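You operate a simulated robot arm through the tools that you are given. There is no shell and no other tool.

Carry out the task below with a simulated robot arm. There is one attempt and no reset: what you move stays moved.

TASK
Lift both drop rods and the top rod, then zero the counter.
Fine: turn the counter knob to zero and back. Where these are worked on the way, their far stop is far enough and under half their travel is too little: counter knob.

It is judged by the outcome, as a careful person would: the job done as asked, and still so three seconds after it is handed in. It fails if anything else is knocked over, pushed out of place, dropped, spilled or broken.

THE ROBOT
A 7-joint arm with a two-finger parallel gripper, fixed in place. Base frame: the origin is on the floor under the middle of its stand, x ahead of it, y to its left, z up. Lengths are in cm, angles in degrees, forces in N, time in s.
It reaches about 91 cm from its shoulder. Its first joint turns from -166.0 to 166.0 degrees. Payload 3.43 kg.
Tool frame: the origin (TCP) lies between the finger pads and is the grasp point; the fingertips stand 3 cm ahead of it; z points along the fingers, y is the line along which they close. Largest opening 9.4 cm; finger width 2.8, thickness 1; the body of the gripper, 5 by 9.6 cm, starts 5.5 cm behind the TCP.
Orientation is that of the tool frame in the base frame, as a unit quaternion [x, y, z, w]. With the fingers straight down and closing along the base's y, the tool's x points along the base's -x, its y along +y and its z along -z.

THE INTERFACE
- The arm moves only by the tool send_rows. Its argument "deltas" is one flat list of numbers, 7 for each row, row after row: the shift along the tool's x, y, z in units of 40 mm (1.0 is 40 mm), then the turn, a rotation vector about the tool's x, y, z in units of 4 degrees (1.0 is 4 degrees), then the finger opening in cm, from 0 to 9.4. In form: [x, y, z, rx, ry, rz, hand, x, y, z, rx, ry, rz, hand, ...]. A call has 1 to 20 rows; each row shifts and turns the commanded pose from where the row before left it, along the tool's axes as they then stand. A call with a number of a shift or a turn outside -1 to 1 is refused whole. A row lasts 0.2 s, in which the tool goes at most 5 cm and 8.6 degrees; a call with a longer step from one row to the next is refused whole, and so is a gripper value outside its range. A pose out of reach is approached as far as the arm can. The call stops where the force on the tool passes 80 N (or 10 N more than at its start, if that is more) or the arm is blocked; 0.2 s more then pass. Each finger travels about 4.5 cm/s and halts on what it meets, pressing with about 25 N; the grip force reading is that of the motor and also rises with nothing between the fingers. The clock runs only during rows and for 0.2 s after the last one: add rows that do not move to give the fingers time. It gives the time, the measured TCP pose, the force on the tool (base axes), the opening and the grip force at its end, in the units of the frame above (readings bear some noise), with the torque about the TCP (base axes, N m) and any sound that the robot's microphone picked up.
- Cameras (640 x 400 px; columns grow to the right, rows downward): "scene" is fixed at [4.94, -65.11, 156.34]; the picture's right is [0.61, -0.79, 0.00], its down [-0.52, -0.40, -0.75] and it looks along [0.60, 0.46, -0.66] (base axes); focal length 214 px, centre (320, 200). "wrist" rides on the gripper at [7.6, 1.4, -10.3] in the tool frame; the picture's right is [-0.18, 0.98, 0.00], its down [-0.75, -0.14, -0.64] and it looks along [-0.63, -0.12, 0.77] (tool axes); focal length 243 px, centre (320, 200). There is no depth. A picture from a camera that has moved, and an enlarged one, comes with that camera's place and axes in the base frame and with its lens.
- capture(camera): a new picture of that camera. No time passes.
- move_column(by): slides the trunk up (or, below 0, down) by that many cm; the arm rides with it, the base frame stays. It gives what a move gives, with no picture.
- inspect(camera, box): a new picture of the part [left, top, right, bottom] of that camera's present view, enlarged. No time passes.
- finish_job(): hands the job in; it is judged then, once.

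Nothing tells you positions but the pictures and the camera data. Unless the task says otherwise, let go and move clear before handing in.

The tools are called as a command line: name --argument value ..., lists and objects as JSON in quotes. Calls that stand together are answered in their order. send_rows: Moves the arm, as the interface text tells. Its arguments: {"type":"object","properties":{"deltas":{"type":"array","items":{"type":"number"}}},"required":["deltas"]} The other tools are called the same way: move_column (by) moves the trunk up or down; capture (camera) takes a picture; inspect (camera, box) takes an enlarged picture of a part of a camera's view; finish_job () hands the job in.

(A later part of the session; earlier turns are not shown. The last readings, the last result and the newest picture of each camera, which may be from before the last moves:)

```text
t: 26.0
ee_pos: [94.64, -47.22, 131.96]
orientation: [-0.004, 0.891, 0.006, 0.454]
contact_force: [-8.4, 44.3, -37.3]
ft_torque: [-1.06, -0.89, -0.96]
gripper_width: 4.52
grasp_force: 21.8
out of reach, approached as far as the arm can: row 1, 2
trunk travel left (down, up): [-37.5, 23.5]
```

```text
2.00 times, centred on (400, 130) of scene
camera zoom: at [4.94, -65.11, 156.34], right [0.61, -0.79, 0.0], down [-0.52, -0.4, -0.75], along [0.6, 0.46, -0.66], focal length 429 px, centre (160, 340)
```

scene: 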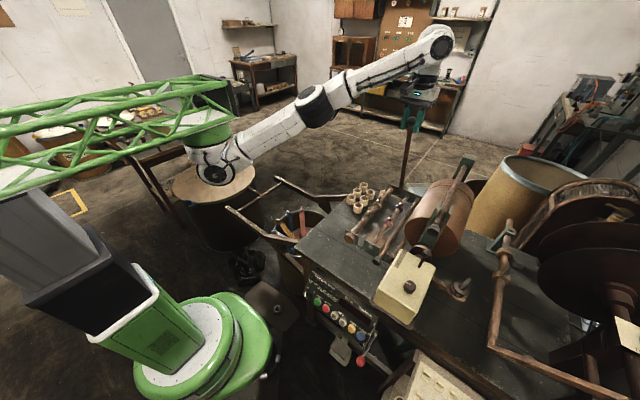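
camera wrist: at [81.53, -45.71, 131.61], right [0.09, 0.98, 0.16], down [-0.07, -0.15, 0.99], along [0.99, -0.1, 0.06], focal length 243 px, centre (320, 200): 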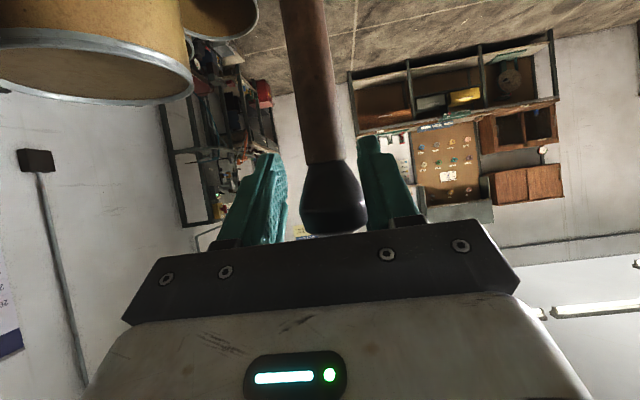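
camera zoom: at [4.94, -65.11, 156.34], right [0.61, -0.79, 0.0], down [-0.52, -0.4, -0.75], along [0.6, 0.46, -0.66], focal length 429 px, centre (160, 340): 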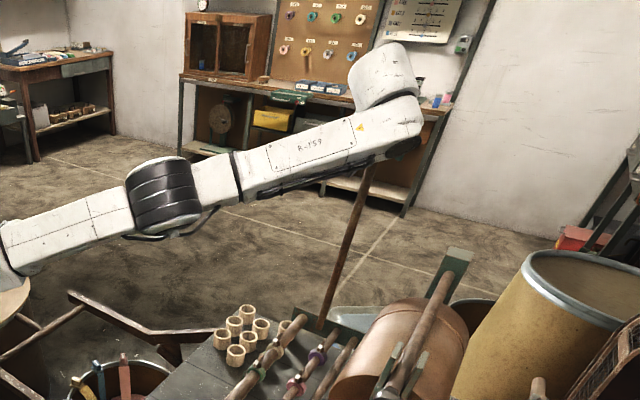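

The arm is fully stretched here. I'll draw back about 5 cm in -x, which brings the rod back to just short of vertical, and re-centre in y.

send_rows --deltas '[0.182, 0.075, -0.254, 0, 0, 0, 2.0, 0.182, 0.075, -0.254, 0, 0, 0, 2.0, 0.182, 0.05, -0.254, 0, 0, 0, 2.0, 0.182, 0.0, -0.254, 0, 0, 0, 2.0, 0, 0, 0, 0, 0, 0, 2.0]'

capture --camera "wrist"

inspect --camera "scene" --box '[320, 30, 480, 230]'

```text
t: 27.0
ee_pos: [92.71, -47.29, 133.05]
orientation: [-0.017, 0.892, 0.022, 0.451]
contact_force: [1.1, 52.2, -7.8]
ft_torque: [0.18, -0.22, -0.16]
gripper_width: 4.97
grasp_force: 25.7
out of reach, approached as far as the arm can: row 1, 2, 3, 4
trunk travel left (down, up): [-37.5, 23.5]
stopped in row 5: the force on the tool passed its limit at 81 N (the readings are from after the stop); the commanded pose is now the measured one
```

```text
taken
camera wrist: at [79.54, -46.45, 132.87], right [0.06, 0.98, 0.17], down [-0.06, -0.17, 0.98], along [1.0, -0.07, 0.05], focal length 243 px, centre (320, 200)
```

wrist: 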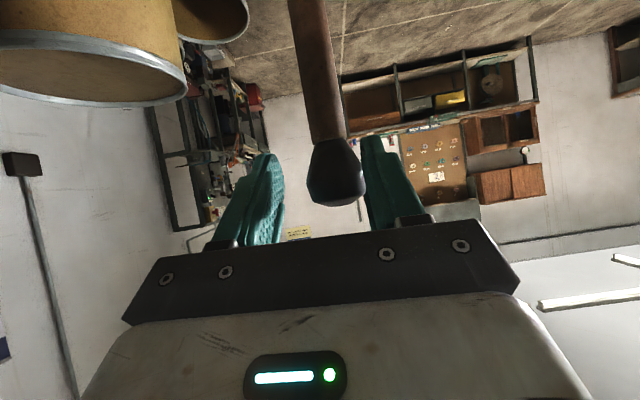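

```text
2.00 times, centred on (400, 130) of scene
camera zoom: at [4.94, -65.11, 156.34], right [0.61, -0.79, 0.0], down [-0.52, -0.4, -0.75], along [0.6, 0.46, -0.66], focal length 429 px, centre (160, 340)
```

zoom: 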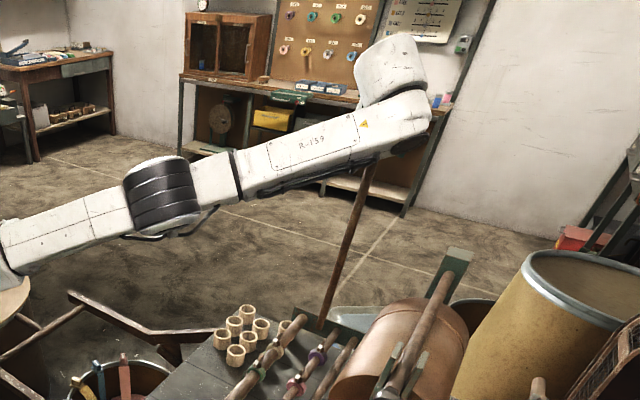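

The arm is awkward at this tilt even when backing up, and the rod stands about vertical. I'll reduce the tilt again while moving in +y and slightly back to free the arm.

send_rows --deltas '[0.05, 0.1, -0.1, 0, 1, 0, 2.0, 0.05, 0.1, -0.1, 0, 1, 0, 2.0, 0, 0, 0, 0, 0, 0, 2.0]'

capture --camera "wrist"

```text
t: 27.8
ee_pos: [91.69, -47.21, 134.16]
orientation: [-0.019, 0.911, 0.009, 0.411]
contact_force: [0.0, 45.2, -15.9]
ft_torque: [0.25, 0.06, 0.17]
gripper_width: 4.56
grasp_force: 22.7
out of reach, approached as far as the arm can: row 2
trunk travel left (down, up): [-37.5, 23.5]
```

```text
taken
camera wrist: at [78.73, -46.18, 134.96], right [0.08, 0.99, 0.14], down [0.02, -0.14, 0.99], along [1.0, -0.08, -0.04], focal length 243 px, centre (320, 200)
```

wrist: 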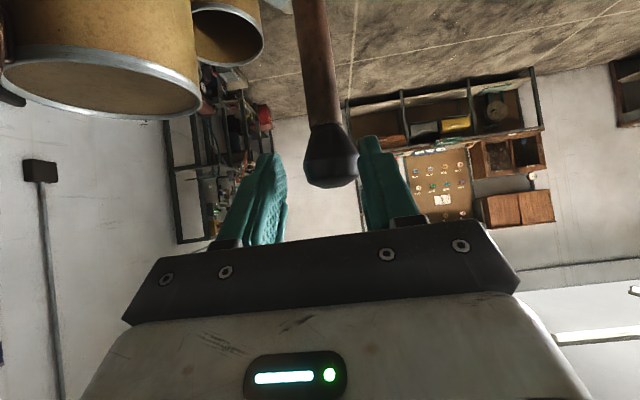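

The ball is at about [92.1,-46.2,132.1], off to one side of the pads. Moving the TCP along tool x and +y both re-centres on it and heads back toward the shoulder, so I'll do that.

send_rows --deltas '[0.12, 0.12, 0, 0, 0, 0, 3.0, 0.12, 0.12, 0, 0, 0, 0, 3.0, 0, 0, 0, 0, 0, 0, 3.0]'

capture --camera "wrist"

```text
t: 28.6
ee_pos: [91.27, -47.27, 133.96]
orientation: [-0.014, 0.91, 0.005, 0.415]
contact_force: [1.0, 29.9, 10.1]
ft_torque: [0.61, -0.05, 0.13]
gripper_width: 4.71
grasp_force: 14.8
out of reach, approached as far as the arm can: row 2
trunk travel left (down, up): [-37.5, 23.5]
```

```text
taken
camera wrist: at [78.11, -46.04, 134.72], right [0.09, 0.99, 0.14], down [0.01, -0.14, 0.99], along [1.0, -0.09, -0.03], focal length 243 px, centre (320, 200)
```

wrist: 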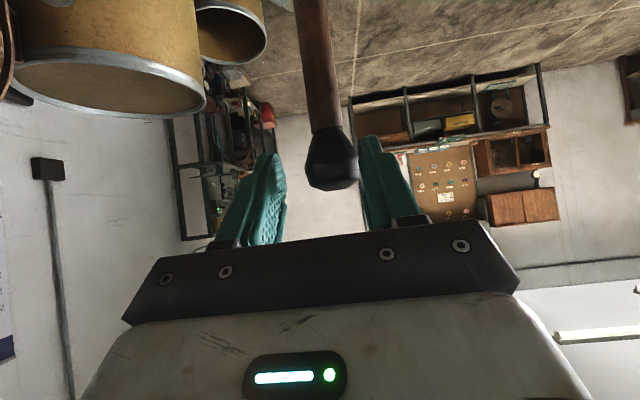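

Still short in y. I'll move more decisively in +y with a small pull back in -x.

send_rows --deltas '[0.1, 0.2, -0.11, 0, 0, 0, 3.0, 0.1, 0.2, -0.11, 0, 0, 0, 3.0, 0, 0, 0, 0, 0, 0, 3.0, 0, 0, 0, 0, 0, 0, 3.0]'

capture --camera "wrist"

```text
t: 29.6
ee_pos: [90.9, -47.21, 134.48]
orientation: [-0.013, 0.911, 0.005, 0.413]
contact_force: [1.2, 23.9, -8.6]
ft_torque: [0.19, 0.07, 0.14]
gripper_width: 4.35
grasp_force: 11.5
out of reach, approached as far as the arm can: row 1, 2
trunk travel left (down, up): [-37.5, 23.5]
```

```text
taken
camera wrist: at [77.89, -45.84, 135.28], right [0.09, 0.99, 0.14], down [0.02, -0.14, 0.99], along [1.0, -0.09, -0.03], focal length 243 px, centre (320, 200)
```

wrist: 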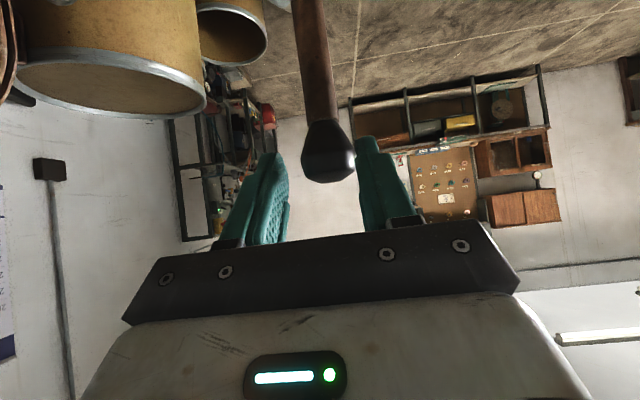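

Backing up still reports out of reach, so a wrist joint limit at this tilt is the likely cause. I'll untilt toward 37°, which was reachable before, and add +y.

send_rows --deltas '[0, 0.1, 0, 0, 1, 0, 3.0, 0, 0.1, 0, 0, 1, 0, 3.0, 0, 0.1, 0, 0, 1, 0, 3.0, 0, 0, 0, 0, 0, 0, 3.0]'

capture --camera "wrist"

capture --camera "scene"

```text
t: 30.6
ee_pos: [90.13, -46.45, 134.22]
orientation: [-0.004, 0.94, -0.001, 0.34]
contact_force: [1.9, -0.3, 1.0]
ft_torque: [0.02, -0.23, 0.09]
gripper_width: 3.13
grasp_force: 12.2
out of reach, approached as far as the arm can: row 2, 3
trunk travel left (down, up): [-37.5, 23.5]
```

```text
taken
camera wrist: at [77.44, -44.94, 137.13], right [0.13, 0.98, 0.11], down [0.17, -0.13, 0.98], along [0.98, -0.11, -0.18], focal length 243 px, centre (320, 200)
```

wrist: 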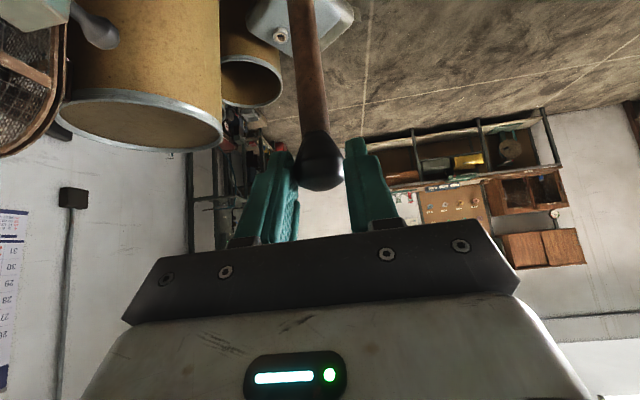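

```text
taken
```

scene: 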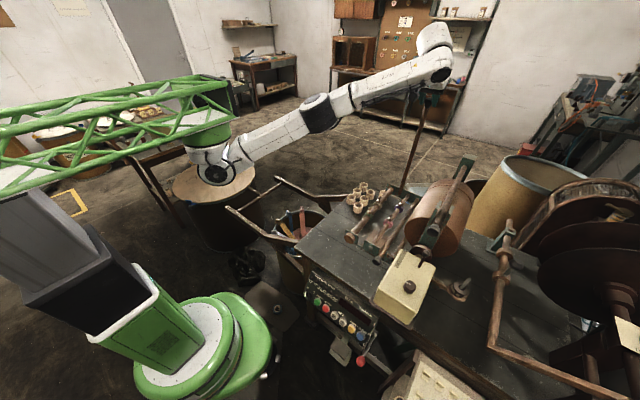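

The grip is centred on the ball again, with the rod slightly past vertical. I'll slide the fingers further onto the ball, then push 2 cm forward to see if there is a stop.

send_rows --deltas '[0, 0, 0.23, 0, 0, 0, 3.0, 0, 0, 0.23, 0, 0, 0, 2.5, 0, 0, 0, 0, 0, 0, 2.0, -0.19, 0, 0.16, 0, 0, 0, 2.0, -0.19, 0, 0.16, 0, 0, 0, 2.0, 0, 0, 0, 0, 0, 0, 2.0]'

capture --camera "wrist"

```text
t: 32.0
ee_pos: [91.49, -46.42, 132.93]
orientation: [0.002, 0.939, -0.005, 0.345]
contact_force: [-40.2, -35.3, 39.1]
ft_torque: [-0.14, -0.3, -0.59]
gripper_width: 3.13
grasp_force: 45.1
out of reach, approached as far as the arm can: row 4, 5
trunk travel left (down, up): [-37.5, 23.5]
```

```text
taken
camera wrist: at [78.81, -44.69, 135.65], right [0.15, 0.98, 0.11], down [0.16, -0.13, 0.98], along [0.98, -0.13, -0.18], focal length 243 px, centre (320, 200)
```

wrist: 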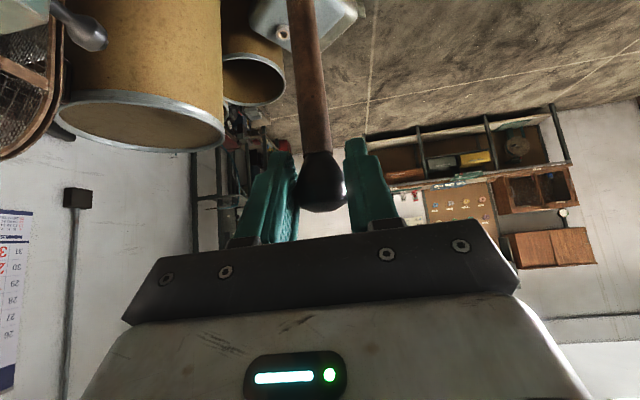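

The rod now pushes back 40 N in -x without moving, so it is at its end stop just past vertical. I'll relax the push, open the fingers gently and see whether it stays.

send_rows --deltas '[0, 0, -0.06, 0, 0, 0, 2.5, 0, 0, -0.06, 0, 0, 0, 3.0, 0, 0, 0, 0, 0, 0, 3.4, 0, 0, 0, 0, 0, 0, 4.2]'

capture --camera "wrist"

```text
t: 33.0
ee_pos: [92.37, -45.51, 132.39]
orientation: [-0.006, 0.941, 0.002, 0.338]
contact_force: [0.1, -12.7, -5.0]
ft_torque: [0.19, -0.1, 0.04]
gripper_width: 4.97
grasp_force: 6.9
trunk travel left (down, up): [-37.5, 23.5]
```

```text
taken
camera wrist: at [79.64, -44.11, 135.14], right [0.13, 0.98, 0.12], down [0.17, -0.14, 0.98], along [0.98, -0.11, -0.19], focal length 243 px, centre (320, 200)
```

wrist: 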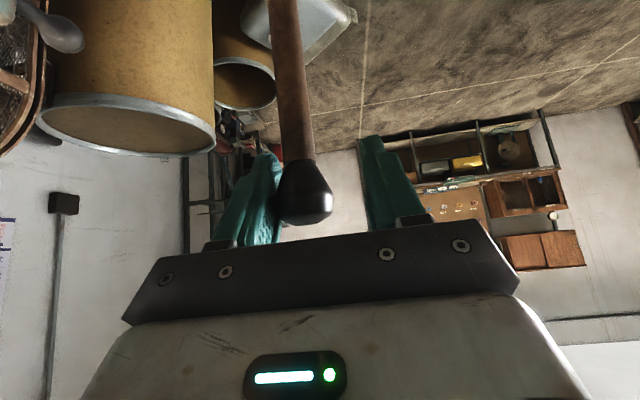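

The rod stays upright with the fingers loosened. I'll re-centre in -y, open wide and back off along the tool axis.

send_rows --deltas '[0, -0.12, 0, 0, 0, 0, 6.0, 0, -0.1, 0, 0, 0, 0, 7.5, 0, 0, 0, 0, 0, 0, 7.5]'

capture --camera "wrist"

```text
t: 33.8
ee_pos: [92.17, -45.78, 132.61]
orientation: [-0.005, 0.94, -0.002, 0.341]
contact_force: [0.1, -0.4, 0.5]
ft_torque: [-0.01, 0.01, -0.02]
gripper_width: 7.5
grasp_force: 0.1
out of reach, approached as far as the arm can: row 1
trunk travel left (down, up): [-37.5, 23.5]
```

```text
taken
camera wrist: at [79.48, -44.39, 135.36], right [0.13, 0.98, 0.11], down [0.17, -0.13, 0.98], along [0.98, -0.11, -0.18], focal length 243 px, centre (320, 200)
```

wrist: 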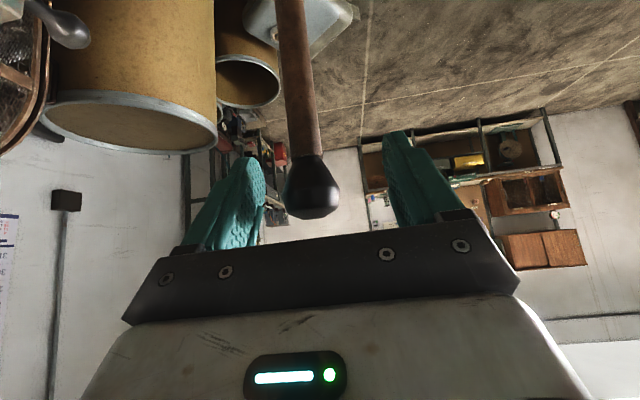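

The gripper is clear and the rod hasn't moved. I'll back straight off in -x and check that the rod remains standing.

send_rows --deltas '[0.3, 0, -0.25, 0, 0, 0, 7.5, 0.575, 0, -0.482, 0, 0, 0, 7.5, 0.575, 0, -0.482, 0, 0, 0, 7.5, 0.575, 0, -0.482, 0, 0, 0, 7.5, 0.575, 0, -0.482, 0, 0, 0, 7.5, 0, 0, 0, 0, 0, 0, 7.5]'

capture --camera "wrist"

capture --camera "scene"

```text
t: 35.2
ee_pos: [85.59, -49.04, 133.81]
orientation: [-0.006, 0.941, 0.001, 0.34]
contact_force: [-0.3, 1.2, -0.3]
ft_torque: [0.02, 0.0, 0.0]
gripper_width: 7.5
grasp_force: 0.0
out of reach, approached as far as the arm can: row 2, 3, 4, 5
trunk travel left (down, up): [-37.5, 23.5]
```

```text
taken
camera wrist: at [72.92, -47.57, 136.55], right [0.13, 0.98, 0.11], down [0.17, -0.14, 0.98], along [0.98, -0.11, -0.19], focal length 243 px, centre (320, 200)
```

wrist: 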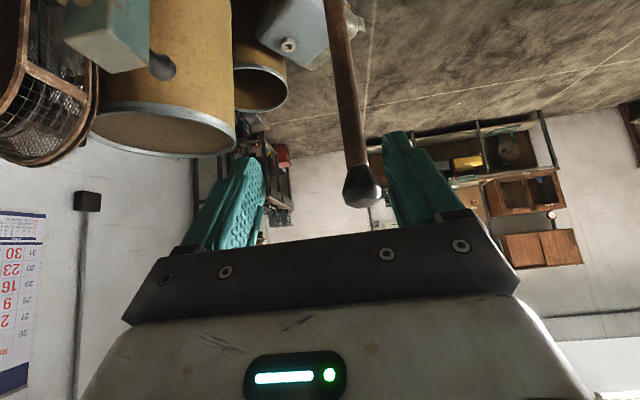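

```text
taken
```

scene: 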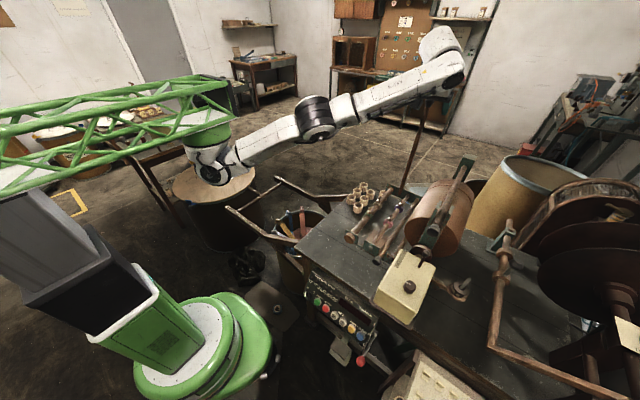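

The rod stands on its own. The arm is stretched almost straight, which explains the reach warnings, so I'll fold it back toward the shoulder in -x, +y and down, clear of the rod.

send_rows --deltas '[0.51, 0.3, -0.17, 0, 0, 0, 7.5, 0.51, 0.3, -0.17, 0, 0, 0, 7.5, 0.51, 0.3, -0.17, 0, 0, 0, 7.5, 0.51, 0.3, -0.17, 0, 0, 0, 7.5, 0, 0, 0, 0, 0, 0, 7.5]'

capture --camera "scene"

capture --camera "wrist"

```text
t: 36.4
ee_pos: [83.0, -50.6, 134.58]
orientation: [-0.005, 0.94, -0.001, 0.34]
contact_force: [-0.3, 0.2, 0.2]
ft_torque: [0.0, -0.02, 0.01]
gripper_width: 7.51
grasp_force: 0.1
out of reach, approached as far as the arm can: row 1, 2, 3, 4
trunk travel left (down, up): [-37.5, 23.5]
```

```text
taken
```

scene: 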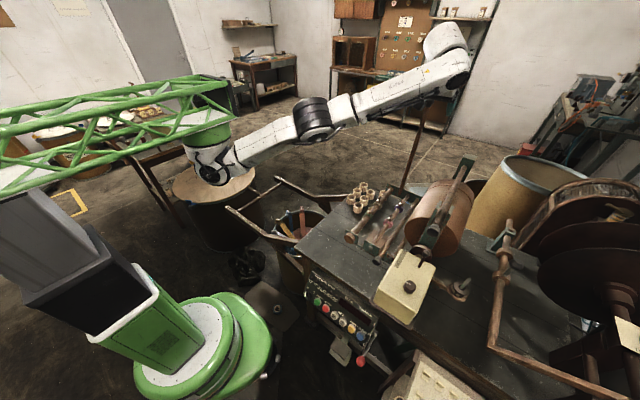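

```text
taken
camera wrist: at [70.24, -49.14, 137.35], right [0.13, 0.98, 0.11], down [0.17, -0.14, 0.98], along [0.98, -0.11, -0.18], focal length 243 px, centre (320, 200)
```

wrist: 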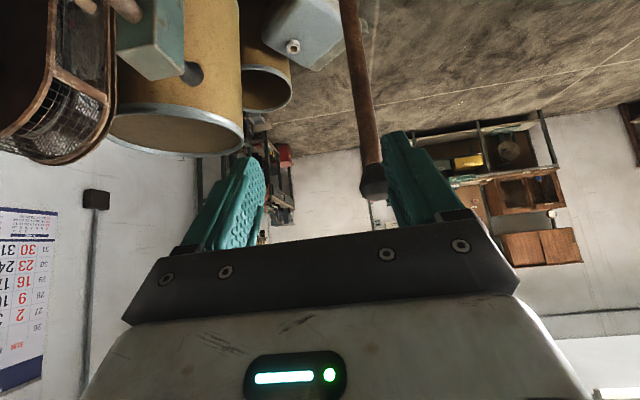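

Some wrist joint seems to be at its limit while the tool is tilted. I'll untilt toward vertical, since that range was fine before, keeping clear of the rod.

send_rows --deltas '[0.1, 0, -0.05, 0, 1, 0, 7.5, 0.1, 0, -0.05, 0, 1, 0, 7.5, 0.1, 0, -0.05, 0, 1, 0, 7.5, 0.1, 0, -0.05, 0, 1, 0, 7.5, 0.1, 0, 0, 0, 1, 0, 7.5, 0, 0, 0, 0, 0, 0, 7.5]'

capture --camera "wrist"

```text
t: 37.8
ee_pos: [80.32, -50.79, 135.02]
orientation: [0.008, 0.968, -0.015, 0.25]
contact_force: [-0.6, 0.4, 0.1]
ft_torque: [-0.02, -0.02, -0.01]
gripper_width: 7.49
grasp_force: 0.1
out of reach, approached as far as the arm can: row 2, 3, 4, 5
trunk travel left (down, up): [-37.5, 23.5]
```

```text
taken
camera wrist: at [68.5, -48.74, 140.0], right [0.18, 0.98, 0.07], down [0.34, -0.13, 0.93], along [0.92, -0.15, -0.36], focal length 243 px, centre (320, 200)
```

wrist: 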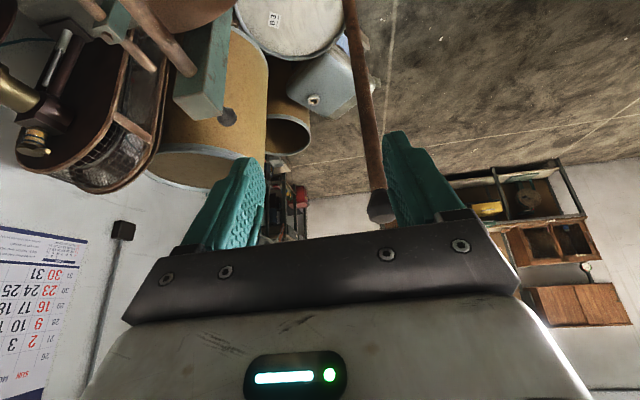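

The arm is still near its straight-elbow singularity. I'll drop straight down a few centimetres, where there is free space, which brings the wrist closer to the shoulder and lets the elbow bend.

send_rows --deltas '[0.364, 0, 0.656, 0, 0, 0, 7.5, 0.364, 0, 0.656, 0, 0, 0, 7.5, 0.364, 0, 0.656, 0, 0, 0, 7.5, 0, 0, 0, 0, 0, 0, 7.5]'

capture --camera "scene"

```text
t: 38.8
ee_pos: [80.11, -50.83, 126.16]
orientation: [0.004, 0.972, -0.012, 0.233]
contact_force: [-0.2, 0.4, -1.0]
ft_torque: [-0.02, 0.04, -0.02]
gripper_width: 7.48
grasp_force: 0.1
trunk travel left (down, up): [-37.5, 23.5]
```

```text
taken
```

scene: 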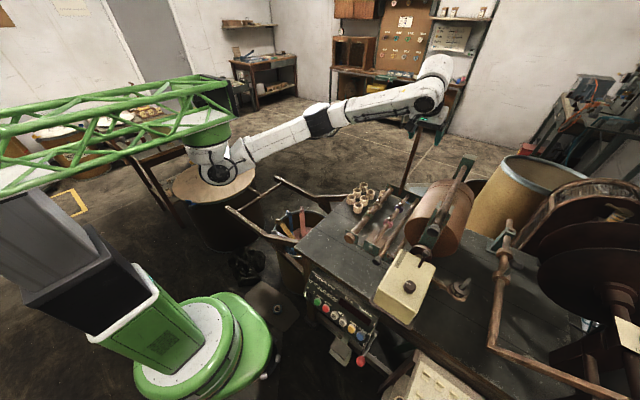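

The arm is out of the singularity. I'll move back over the second drop rod's ball near [50,-55], untilting to vertical on the way and staying at z≈126.

send_rows --deltas '[0.8, -0.13, -0.41, 0, 1, 0, 7.5, 0.83, -0.13, -0.35, 0, 1, 0, 7.5, 0.85, -0.13, -0.29, 0, 1, 0, 7.5, 0.87, -0.13, -0.23, 0, 1, 0, 7.5, 0.88, -0.13, -0.17, 0, 1, 0, 7.5, 0.89, -0.13, -0.11, 0, 1, 0, 7.5, 0.9, -0.13, -0.05, 0, 0.75, 0, 7.5, 0.9, -0.13, 0, 0, 0, 0, 7.5, 0, 0, 0, 0, 0, 0, 7.5]'

capture --camera "scene"

capture --camera "wrist"

```text
t: 40.8
ee_pos: [51.07, -54.5, 126.09]
orientation: [0.007, 1.0, -0.01, 0.001]
contact_force: [-0.8, -0.6, 0.9]
ft_torque: [0.0, 0.02, -0.01]
gripper_width: 7.51
grasp_force: 0.0
trunk travel left (down, up): [-37.5, 23.5]
```

```text
taken
```

scene: 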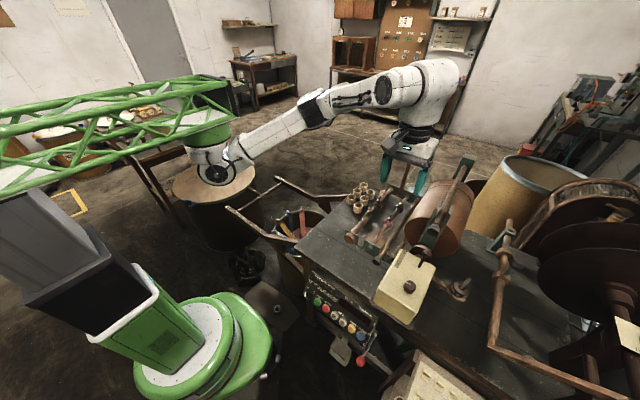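

```text
taken
camera wrist: at [43.3, -52.57, 136.13], right [0.2, 0.98, -0.02], down [0.75, -0.14, 0.64], along [0.63, -0.14, -0.76], focal length 243 px, centre (320, 200)
```

wrist: 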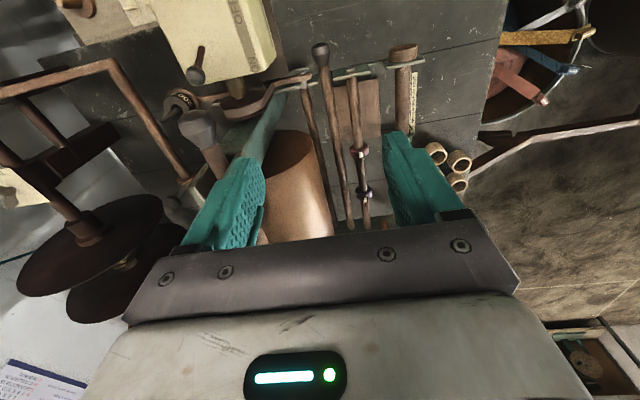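

Ball 2 is in view below, and rod 1 is out of its slot. I'll raise the trunk 20 cm so the arm has more reach at the top of the swing, then come down on ball 2.

move_column --by 20

send_rows --deltas '[0.06, -0.02, 0.95, 0, 0, 0, 6, 0.06, -0.02, 0.95, 0, 0, 0, 4.8, 0.06, -0.02, 0.95, 0, 0, 0, 4.8, 0.06, -0.02, 0.95, 0, 0, 0, 4.8, 0.06, -0.02, 0.95, 0, 0, 0, 4.8, 0.06, -0.02, 0.95, 0, 0, 0, 4.8, 0.06, 0, 0.95, 0, 0, 0, 4.8, 0, 0, 0.95, 0, 0, 0, 4.8, 0, 0, 0.95, 0, 0, 0, 4.8, 0, 0, 0.95, 0, 0, 0, 4.8, 0, 0, 0.95, 0, 0, 0, 4.8, 0, 0, 0.8, 0, 0, 0, 4.8, 0, 0, 0, 0, 0, 0, 4.8]'

capture --camera "wrist"

capture --camera "scene"

```text
t: 43.0
ee_pos: [51.23, -54.41, 146.05]
orientation: [0.008, 1.0, -0.01, 0.0]
contact_force: [-0.7, -0.1, -0.2]
ft_torque: [0.01, 0.01, 0.01]
gripper_width: 7.53
grasp_force: 0.0
trunk travel left (down, up): [-57.5, 3.5]
```

```text
t: 45.8
ee_pos: [49.66, -55.96, 101.0]
orientation: [0.007, 1.0, -0.011, 0.001]
contact_force: [0.1, 0.0, -0.2]
ft_torque: [0.01, -0.01, -0.03]
gripper_width: 4.79
grasp_force: 0.1
trunk travel left (down, up): [-57.5, 3.5]
```

```text
taken
camera wrist: at [41.72, -54.09, 111.16], right [0.2, 0.98, -0.02], down [0.75, -0.14, 0.64], along [0.63, -0.14, -0.76], focal length 243 px, centre (320, 200)
```

wrist: 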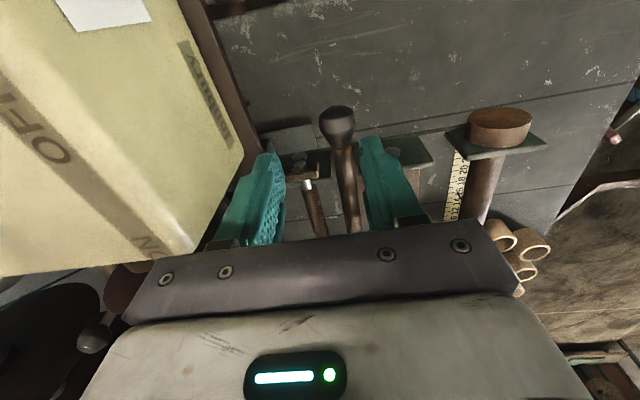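

```text
taken
```

scene: 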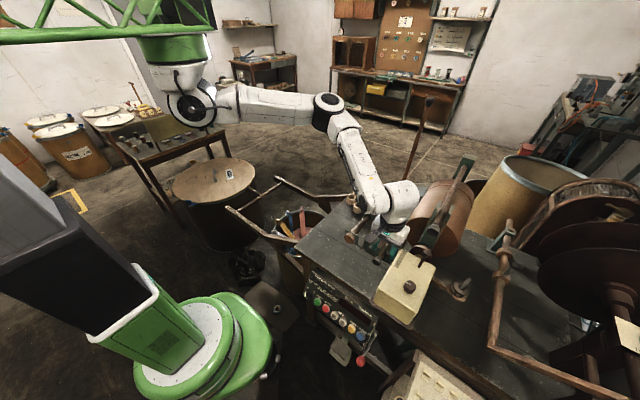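

Rod 1 stands upright in the scene view. Ball 2 is at about [50.4,-54.7,91], so I'll shift +1.2 cm in y, remove the small tool twist and look again.

send_rows --deltas '[0.02, 0.15, 0, -0.15, 0, -0.1, 4.8, 0.02, 0.15, 0, -0.15, 0, -0.1, 4.8, 0, 0, 0, 0, 0, 0, 4.8]'

inspect --camera "wrist" --box '[220, 60, 420, 250]'

```text
t: 46.6
ee_pos: [49.42, -54.69, 101.16]
orientation: [0.0, 1.0, 0.0, 0.0]
contact_force: [-0.4, 0.0, 0.3]
ft_torque: [0.0, -0.02, 0.02]
gripper_width: 4.8
grasp_force: 0.0
trunk travel left (down, up): [-57.5, 3.5]
```

```text
2.11 times, centred on (320, 155) of wrist
camera zoom: at [41.53, -53.15, 111.18], right [0.18, 0.98, 0.0], down [0.75, -0.14, 0.64], along [0.63, -0.12, -0.77], focal length 511 px, centre (320, 295)
```

zoom: 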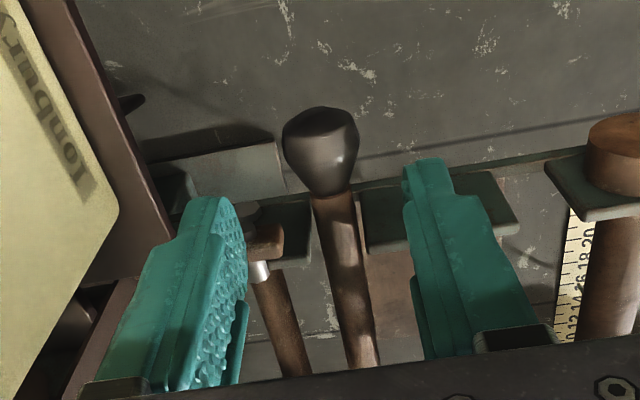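

The fingers straddle ball 2 properly. I'll go down to ball height and close on it.

send_rows --deltas '[0, 0, 0.75, 0, 0, 0, 4.8, 0, -0.01, 0.75, 0, 0, 0, 4.8, 0, -0.01, 0.8, 0, 0, 0, 4.8, 0, 0, 0, 0, 0, 0, 4.8, 0, 0, 0, 0, 0, 0, 2.0, 0, 0, 0, 0, 0, 0, 2.0, 0, 0, 0, 0, 0, 0, 2.0]'

inspect --camera "wrist" --box '[220, 60, 420, 250]'

```text
t: 48.2
ee_pos: [49.34, -54.85, 92.03]
orientation: [0.0, 1.0, 0.0, 0.001]
contact_force: [6.3, -0.5, -1.7]
ft_torque: [-0.01, 0.09, 0.0]
gripper_width: 3.38
grasp_force: 44.6
trunk travel left (down, up): [-57.5, 3.5]
```

```text
2.11 times, centred on (320, 155) of wrist
camera zoom: at [41.47, -53.26, 102.07], right [0.18, 0.98, 0.0], down [0.75, -0.14, 0.64], along [0.63, -0.12, -0.77], focal length 511 px, centre (320, 295)
```

zoom: 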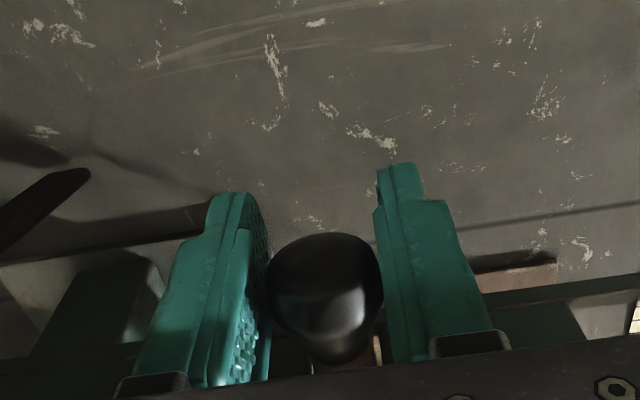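

Ball 2 is gripped at 3.4 cm opening. I'll lift it about 10° and open the fingers slightly to learn whether the hinge holds the rod by friction. A drop from there would be only about 6 cm back into its own seat.

send_rows --deltas '[-0.022, 0, -0.446, 0, 0, 0, 2.0, -0.051, 0, -0.534, 0, 0, 0, 2.0, -0.08, 0, -0.532, 0, 0, 0, 2.0, 0, 0, 0, 0, 0, 0, 2.0]'

send_rows --deltas '[0, 0, 0, 0, 0, 0, 3.0, 0, 0, 0, 0, 0, 0, 4.2, 0, 0, 0, 0, 0, 0, 4.2]'

inspect --camera "wrist" --box '[220, 60, 420, 250]'

```text
t: 49.2
ee_pos: [50.15, -54.9, 98.08]
orientation: [0.001, 1.0, -0.001, 0.0]
contact_force: [10.1, -8.5, -5.8]
ft_torque: [-0.02, 0.9, -0.1]
gripper_width: 3.07
grasp_force: 45.1
trunk travel left (down, up): [-57.5, 3.5]
```

```text
t: 50.0
ee_pos: [50.02, -54.63, 98.09]
orientation: [0.002, 1.0, 0.001, 0.0]
contact_force: [0.5, 0.2, -0.9]
ft_torque: [0.04, 0.0, -0.02]
gripper_width: 4.2
grasp_force: 0.0
trunk travel left (down, up): [-57.5, 3.5]
```

```text
2.11 times, centred on (320, 155) of wrist
camera zoom: at [42.2, -53.12, 108.08], right [0.19, 0.98, 0.0], down [0.75, -0.14, 0.64], along [0.63, -0.12, -0.77], focal length 511 px, centre (320, 295)
```

zoom: 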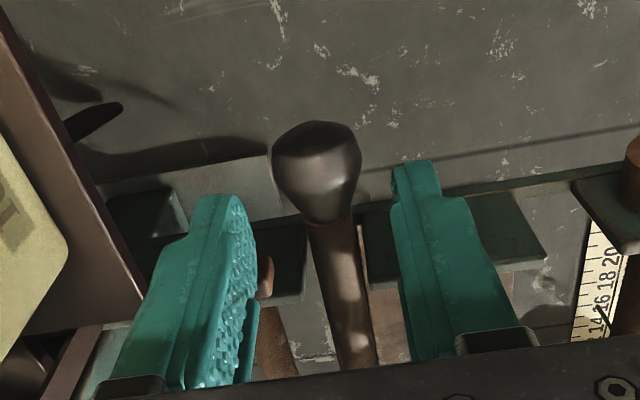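

The rod dropped back to its seat, so the hinge does not hold by friction. The rods only stay up past vertical against the stop, which is where rod 1 is. I'll re-grip ball 2 and take it all the way.

send_rows --deltas '[0.085, -0.028, 0.757, 0, 0, 0, 4.8, 0.085, -0.028, 0.757, 0, 0, 0, 4.8, 0, 0, 0, 0, 0, 0, 4.8, 0, 0, 0, 0, 0, 0, 2.0, 0, 0, 0, 0, 0, 0, 2.0, 0, 0, 0, 0, 0, 0, 2.0]'

```text
t: 51.4
ee_pos: [49.47, -54.81, 91.76]
orientation: [-0.001, 1.0, 0.001, 0.001]
contact_force: [5.7, 5.0, -0.8]
ft_torque: [-0.02, 0.05, 0.04]
gripper_width: 3.32
grasp_force: 45.1
trunk travel left (down, up): [-57.5, 3.5]
```

Ball 2 is gripped again. I'll lift it along the known 41 cm arc to about 41° in one smooth pass.

send_rows --deltas '[-0.04, 0, -0.75, 0, 0, 0, 2.0, -0.0925, 0, -0.71, 0, 0, 0, 2.0, -0.1425, 0, -0.7, 0, 0, 0, 2.0, -0.1925, 0, -0.69, 0, 0, 0, 2.0, -0.2375, 0, -0.675, 0, 0, 0, 2.0, -0.285, 0, -0.655, 0, 0, 0, 2.0, -0.33, 0, -0.635, 0, 0, 0, 2.0, -0.375, 0, -0.61, 0, 0, 0, 2.0, -0.415, 0, -0.5825, 0, 0, 0, 2.0, -0.455, 0, -0.5525, 0, 0, 0, 2.0, 0, 0, 0, 0, 0, 0, 2.0]'

inspect --camera "wrist" --box '[220, 60, 420, 250]'

```text
t: 53.8
ee_pos: [59.74, -54.83, 118.23]
orientation: [0.0, 1.0, -0.001, 0.0]
contact_force: [-3.3, 23.7, 2.7]
ft_torque: [0.09, -0.25, 0.02]
gripper_width: 3.32
grasp_force: 11.2
trunk travel left (down, up): [-57.5, 3.5]
```

```text
2.11 times, centred on (320, 155) of wrist
camera zoom: at [51.79, -53.35, 128.22], right [0.18, 0.98, 0.0], down [0.75, -0.14, 0.64], along [0.63, -0.12, -0.77], focal length 511 px, centre (320, 295)
```

zoom: 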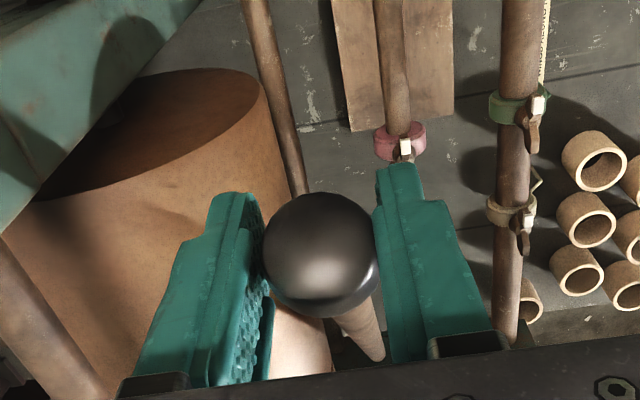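

The lift is going well. A 24 N side force says to shift slightly in +y, so I'll do that, continue on the arc and start tilting the tool.

send_rows --deltas '[-0.475, 0.03, -0.5, 0, -1, 0, 2.0, -0.544, 0.02, -0.426, 0, -1, 0, 2.0, -0.601, 0, -0.342, 0, -1, 0, 2.0, -0.644, 0, -0.254, 0, -1, 0, 2.0, 0, 0, 0, 0, 0, 0, 2.0]'

inspect --camera "wrist" --box '[220, 60, 420, 250]'

```text
t: 55.0
ee_pos: [67.88, -54.81, 125.38]
orientation: [0.001, 0.99, -0.002, 0.139]
contact_force: [-8.9, 10.0, 7.5]
ft_torque: [-0.01, 0.51, -0.05]
gripper_width: 3.12
grasp_force: 40.5
trunk travel left (down, up): [-57.5, 3.5]
```

```text
2.11 times, centred on (320, 155) of wrist
camera zoom: at [57.42, -53.22, 132.86], right [0.18, 0.98, 0.05], down [0.55, -0.14, 0.83], along [0.82, -0.12, -0.56], focal length 511 px, centre (320, 295)
```

zoom: 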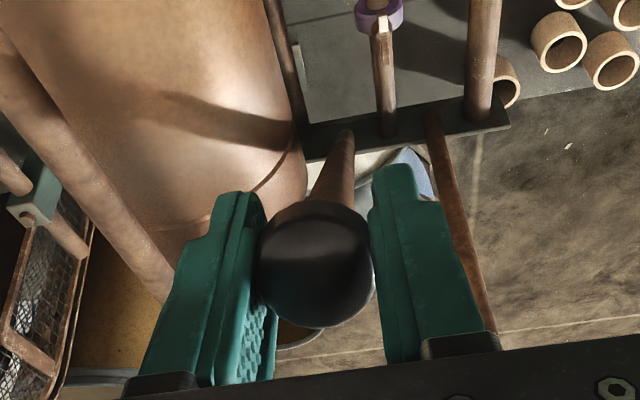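

Good, the forces are small at about 57°. I'll continue to about 70° with more tilt.

send_rows --deltas '[-0.672, 0.02, -0.158, 0, -1, 0, 2.0, -0.698, 0, -0.062, 0, -1, 0, 2.0, -0.697, 0, 0.039, 0, -1, 0, 2.0, 0, 0, 0, 0, 0, 0, 2.0]'

inspect --camera "wrist" --box '[220, 60, 420, 250]'

capture --camera "scene"

```text
t: 56.0
ee_pos: [75.32, -54.76, 128.96]
orientation: [0.001, 0.97, -0.002, 0.243]
contact_force: [-7.4, -24.5, 8.7]
ft_torque: [0.04, 1.09, 0.1]
gripper_width: 3.1
grasp_force: 45.0
trunk travel left (down, up): [-57.5, 3.5]
```

```text
2.11 times, centred on (320, 155) of wrist
camera zoom: at [63.44, -53.19, 134.2], right [0.17, 0.98, 0.08], down [0.36, -0.14, 0.92], along [0.92, -0.12, -0.38], focal length 511 px, centre (320, 295)
```

zoom: 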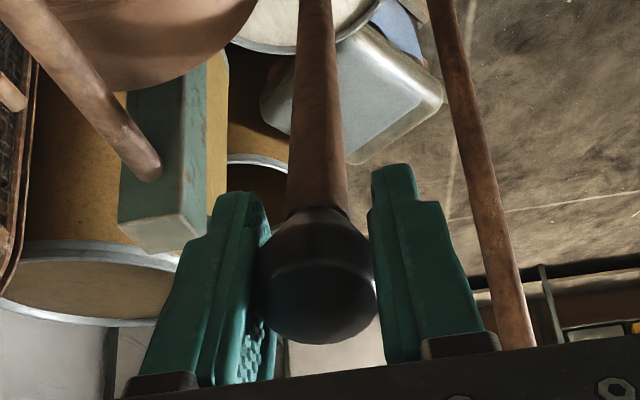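

```text
taken
```

scene: 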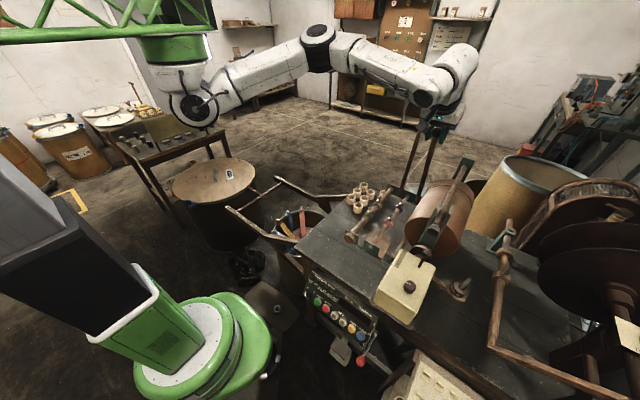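

There is good elbow room this time. I'll correct y slightly and carry on to about 81°.

send_rows --deltas '[-0.681, -0.03, 0.104, 0, -1, 0, 2.0, -0.664, -0.02, 0.235, 0, -1, 0, 2.0, -0.628, 0, 0.3265, 0, -1, 0, 2.0, 0, 0, 0, 0, 0, 0, 2.0]'

capture --camera "wrist"

```text
t: 57.0
ee_pos: [83.74, -54.79, 130.74]
orientation: [-0.001, 0.939, 0.001, 0.344]
contact_force: [-5.7, -9.0, 20.6]
ft_torque: [0.1, 0.55, 0.17]
gripper_width: 3.08
grasp_force: 44.8
trunk travel left (down, up): [-57.5, 3.5]
```

```text
taken
camera wrist: at [70.92, -53.27, 133.51], right [0.14, 0.98, 0.12], down [0.16, -0.14, 0.98], along [0.98, -0.12, -0.18], focal length 243 px, centre (320, 200)
```

wrist: 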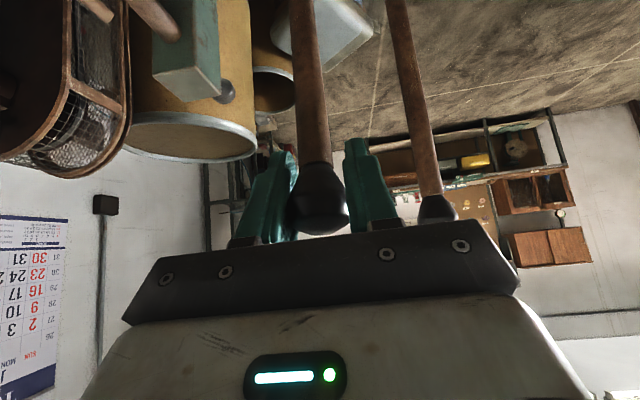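

The ball tracks well and rod 1 stands clear at the right. I'll go on toward vertical and yaw the tool toward -y to save reach, pivoting on the ball.

send_rows --deltas '[-0.312, 0.02, 0.18, 0.643, 0, 0.766, 2.0, -0.297, 0.051, 0.2, 0.643, 0, 0.766, 2.0, -0.287, 0.076, 0.208, 0.643, 0, 0.766, 2.0, -0.276, 0.1, 0.215, 0.643, 0, 0.766, 2.0, 0, 0, 0, 0, 0, 0, 2.0]'

capture --camera "wrist"

capture --camera "scene"

```text
t: 58.2
ee_pos: [89.18, -55.18, 131.27]
orientation: [0.136, 0.93, -0.051, 0.339]
contact_force: [-3.2, -44.5, 9.4]
ft_torque: [1.0, 1.05, 0.7]
gripper_width: 3.09
grasp_force: 44.8
trunk travel left (down, up): [-57.5, 3.5]
```

```text
taken
camera wrist: at [77.37, -50.09, 134.02], right [0.42, 0.9, 0.11], down [0.12, -0.18, 0.98], along [0.9, -0.39, -0.18], focal length 243 px, centre (320, 200)
```

wrist: 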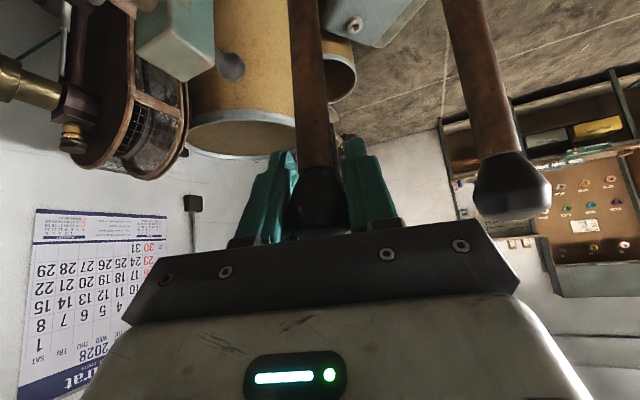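

```text
taken
```

scene: 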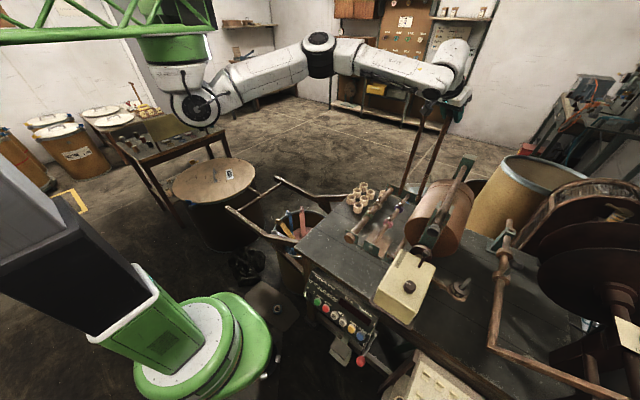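

Rod 2 is near 87°, with the ball now about at the TCP, and the tool is slightly too far in +y. I'll correct that and push on forward until I feel the stop.

send_rows --deltas '[-0.281, 0.03, 0.22, 0, 0, 0, 2.0, -0.256, 0.102, 0.215, 0, 0, 0, 2.0, -0.252, 0.102, 0.221, 0, 0, 0, 2.0, 0, 0, 0, 0, 0, 0, 2.0]'

capture --camera "wrist"

```text
t: 59.2
ee_pos: [93.4, -55.11, 131.28]
orientation: [0.133, 0.93, -0.049, 0.339]
contact_force: [-1.6, -32.2, 9.4]
ft_torque: [0.7, 0.78, 0.35]
gripper_width: 3.1
grasp_force: 44.6
trunk travel left (down, up): [-57.5, 3.5]
```

```text
taken
camera wrist: at [81.68, -50.12, 133.98], right [0.41, 0.9, 0.12], down [0.12, -0.18, 0.98], along [0.9, -0.39, -0.18], focal length 243 px, centre (320, 200)
```

wrist: 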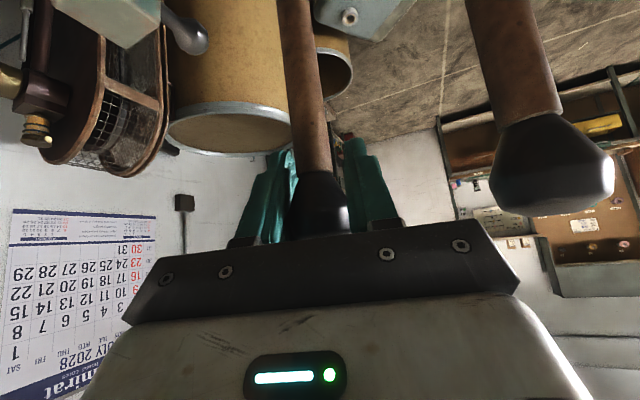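

Rod 2 is at or slightly past vertical with no stop felt yet. I'll compare both rods in the scene view before pushing further.

inspect --camera "scene" --box '[370, 60, 490, 210]'

inspect --camera "scene" --box '[390, 150, 440, 210]'

```text
2.67 times, centred on (430, 135) of scene
camera zoom: at [4.94, -65.11, 156.34], right [0.61, -0.79, 0.0], down [-0.52, -0.4, -0.75], along [0.6, 0.46, -0.66], focal length 572 px, centre (27, 373)
```

zoom: 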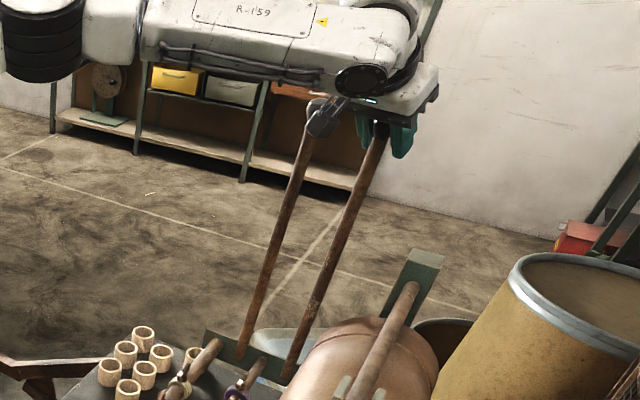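

```text
6.67 times, centred on (415, 180) of scene
camera zoom: at [4.94, -65.11, 156.34], right [0.61, -0.79, 0.0], down [-0.52, -0.4, -0.75], along [0.6, 0.46, -0.66], focal length 1430 px, centre (-313, 333)
```

zoom: 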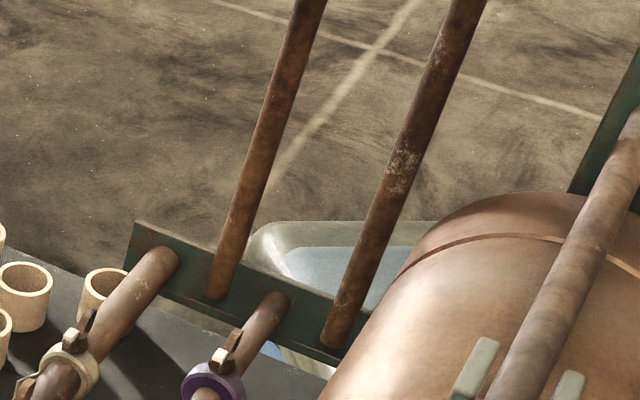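

Rod 1 looks slightly past vertical. I'll push rod 2 another couple of centimetres forward while watching for the stop.

send_rows --deltas '[-0.2, 0.02, 0.17, 0, 0, 0, 2.0, -0.183, 0.073, 0.154, 0, 0, 0, 2.0, 0, 0, 0, 0, 0, 0, 2.0]'

capture --camera "wrist"

```text
t: 60.0
ee_pos: [94.92, -55.14, 130.69]
orientation: [0.137, 0.93, -0.049, 0.337]
contact_force: [-24.8, -26.6, -3.0]
ft_torque: [0.36, -0.83, 0.44]
gripper_width: 3.85
grasp_force: 15.7
out of reach, approached as far as the arm can: row 2
trunk travel left (down, up): [-57.5, 3.5]
```

```text
taken
camera wrist: at [83.06, -50.08, 133.53], right [0.42, 0.9, 0.12], down [0.12, -0.18, 0.98], along [0.9, -0.39, -0.19], focal length 243 px, centre (320, 200)
```

wrist: 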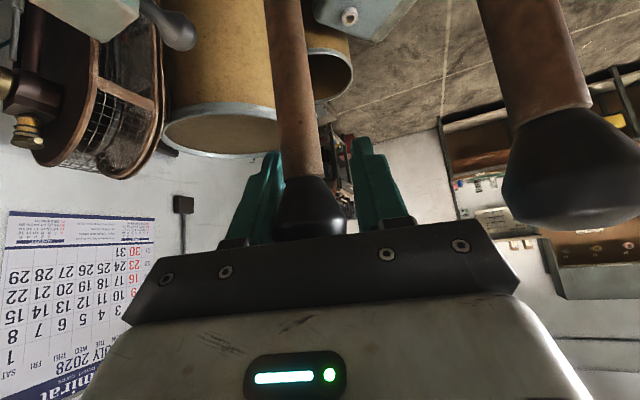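

Rod 2 now pushes back about 25 N in -x, so it has reached its stop. I'll relax, open the fingers a little and check that it stays.

send_rows --deltas '[0.03, -0.04, -0.03, 0, 0, 0, 3.6, 0, 0, 0, 0, 0, 0, 4.4, 0, 0, 0, 0, 0, 0, 5.2, 0, 0, 0, 0, 0, 0, 5.2]'

capture --camera "wrist"

```text
t: 61.0
ee_pos: [95.35, -54.45, 131.1]
orientation: [0.13, 0.93, -0.047, 0.34]
contact_force: [-1.7, -10.2, -2.1]
ft_torque: [0.19, -0.09, 0.32]
gripper_width: 5.81
grasp_force: 4.8
trunk travel left (down, up): [-57.5, 3.5]
```

```text
taken
camera wrist: at [83.53, -49.57, 133.81], right [0.4, 0.91, 0.12], down [0.12, -0.18, 0.98], along [0.91, -0.38, -0.18], focal length 243 px, centre (320, 200)
```

wrist: 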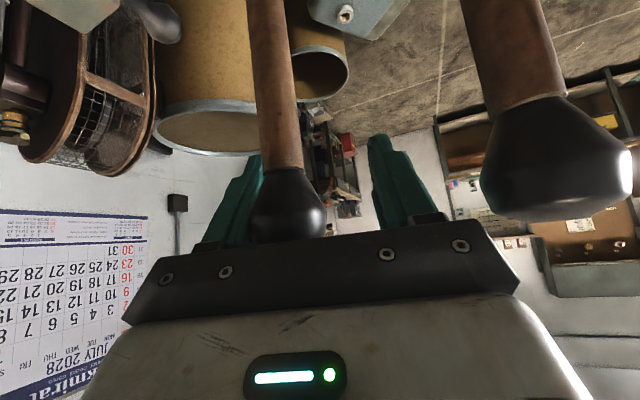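

Rod 2 stays up with the fingers open, though the left finger still touches the ball. I'll centre in -y, open wide and then back away in -x.

send_rows --deltas '[0, -0.15, 0, 0, 0, 0, 7.0, 0, -0.1, 0, 0, 0, 0, 7.5, 0, 0, 0, 0, 0, 0, 7.5]'

capture --camera "wrist"

```text
t: 61.8
ee_pos: [95.08, -55.07, 131.06]
orientation: [0.131, 0.931, -0.048, 0.339]
contact_force: [-0.6, -0.6, -0.5]
ft_torque: [-0.02, 0.02, -0.01]
gripper_width: 7.5
grasp_force: 0.0
out of reach, approached as far as the arm can: row 2
trunk travel left (down, up): [-57.5, 3.5]
```

```text
taken
camera wrist: at [83.17, -50.07, 133.7], right [0.41, 0.91, 0.12], down [0.12, -0.18, 0.98], along [0.91, -0.38, -0.18], focal length 243 px, centre (320, 200)
```

wrist: 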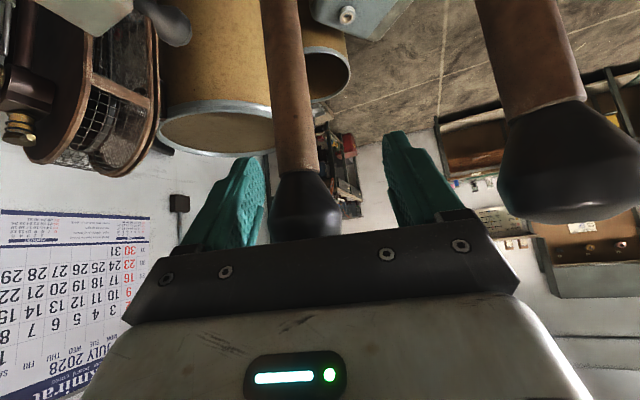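

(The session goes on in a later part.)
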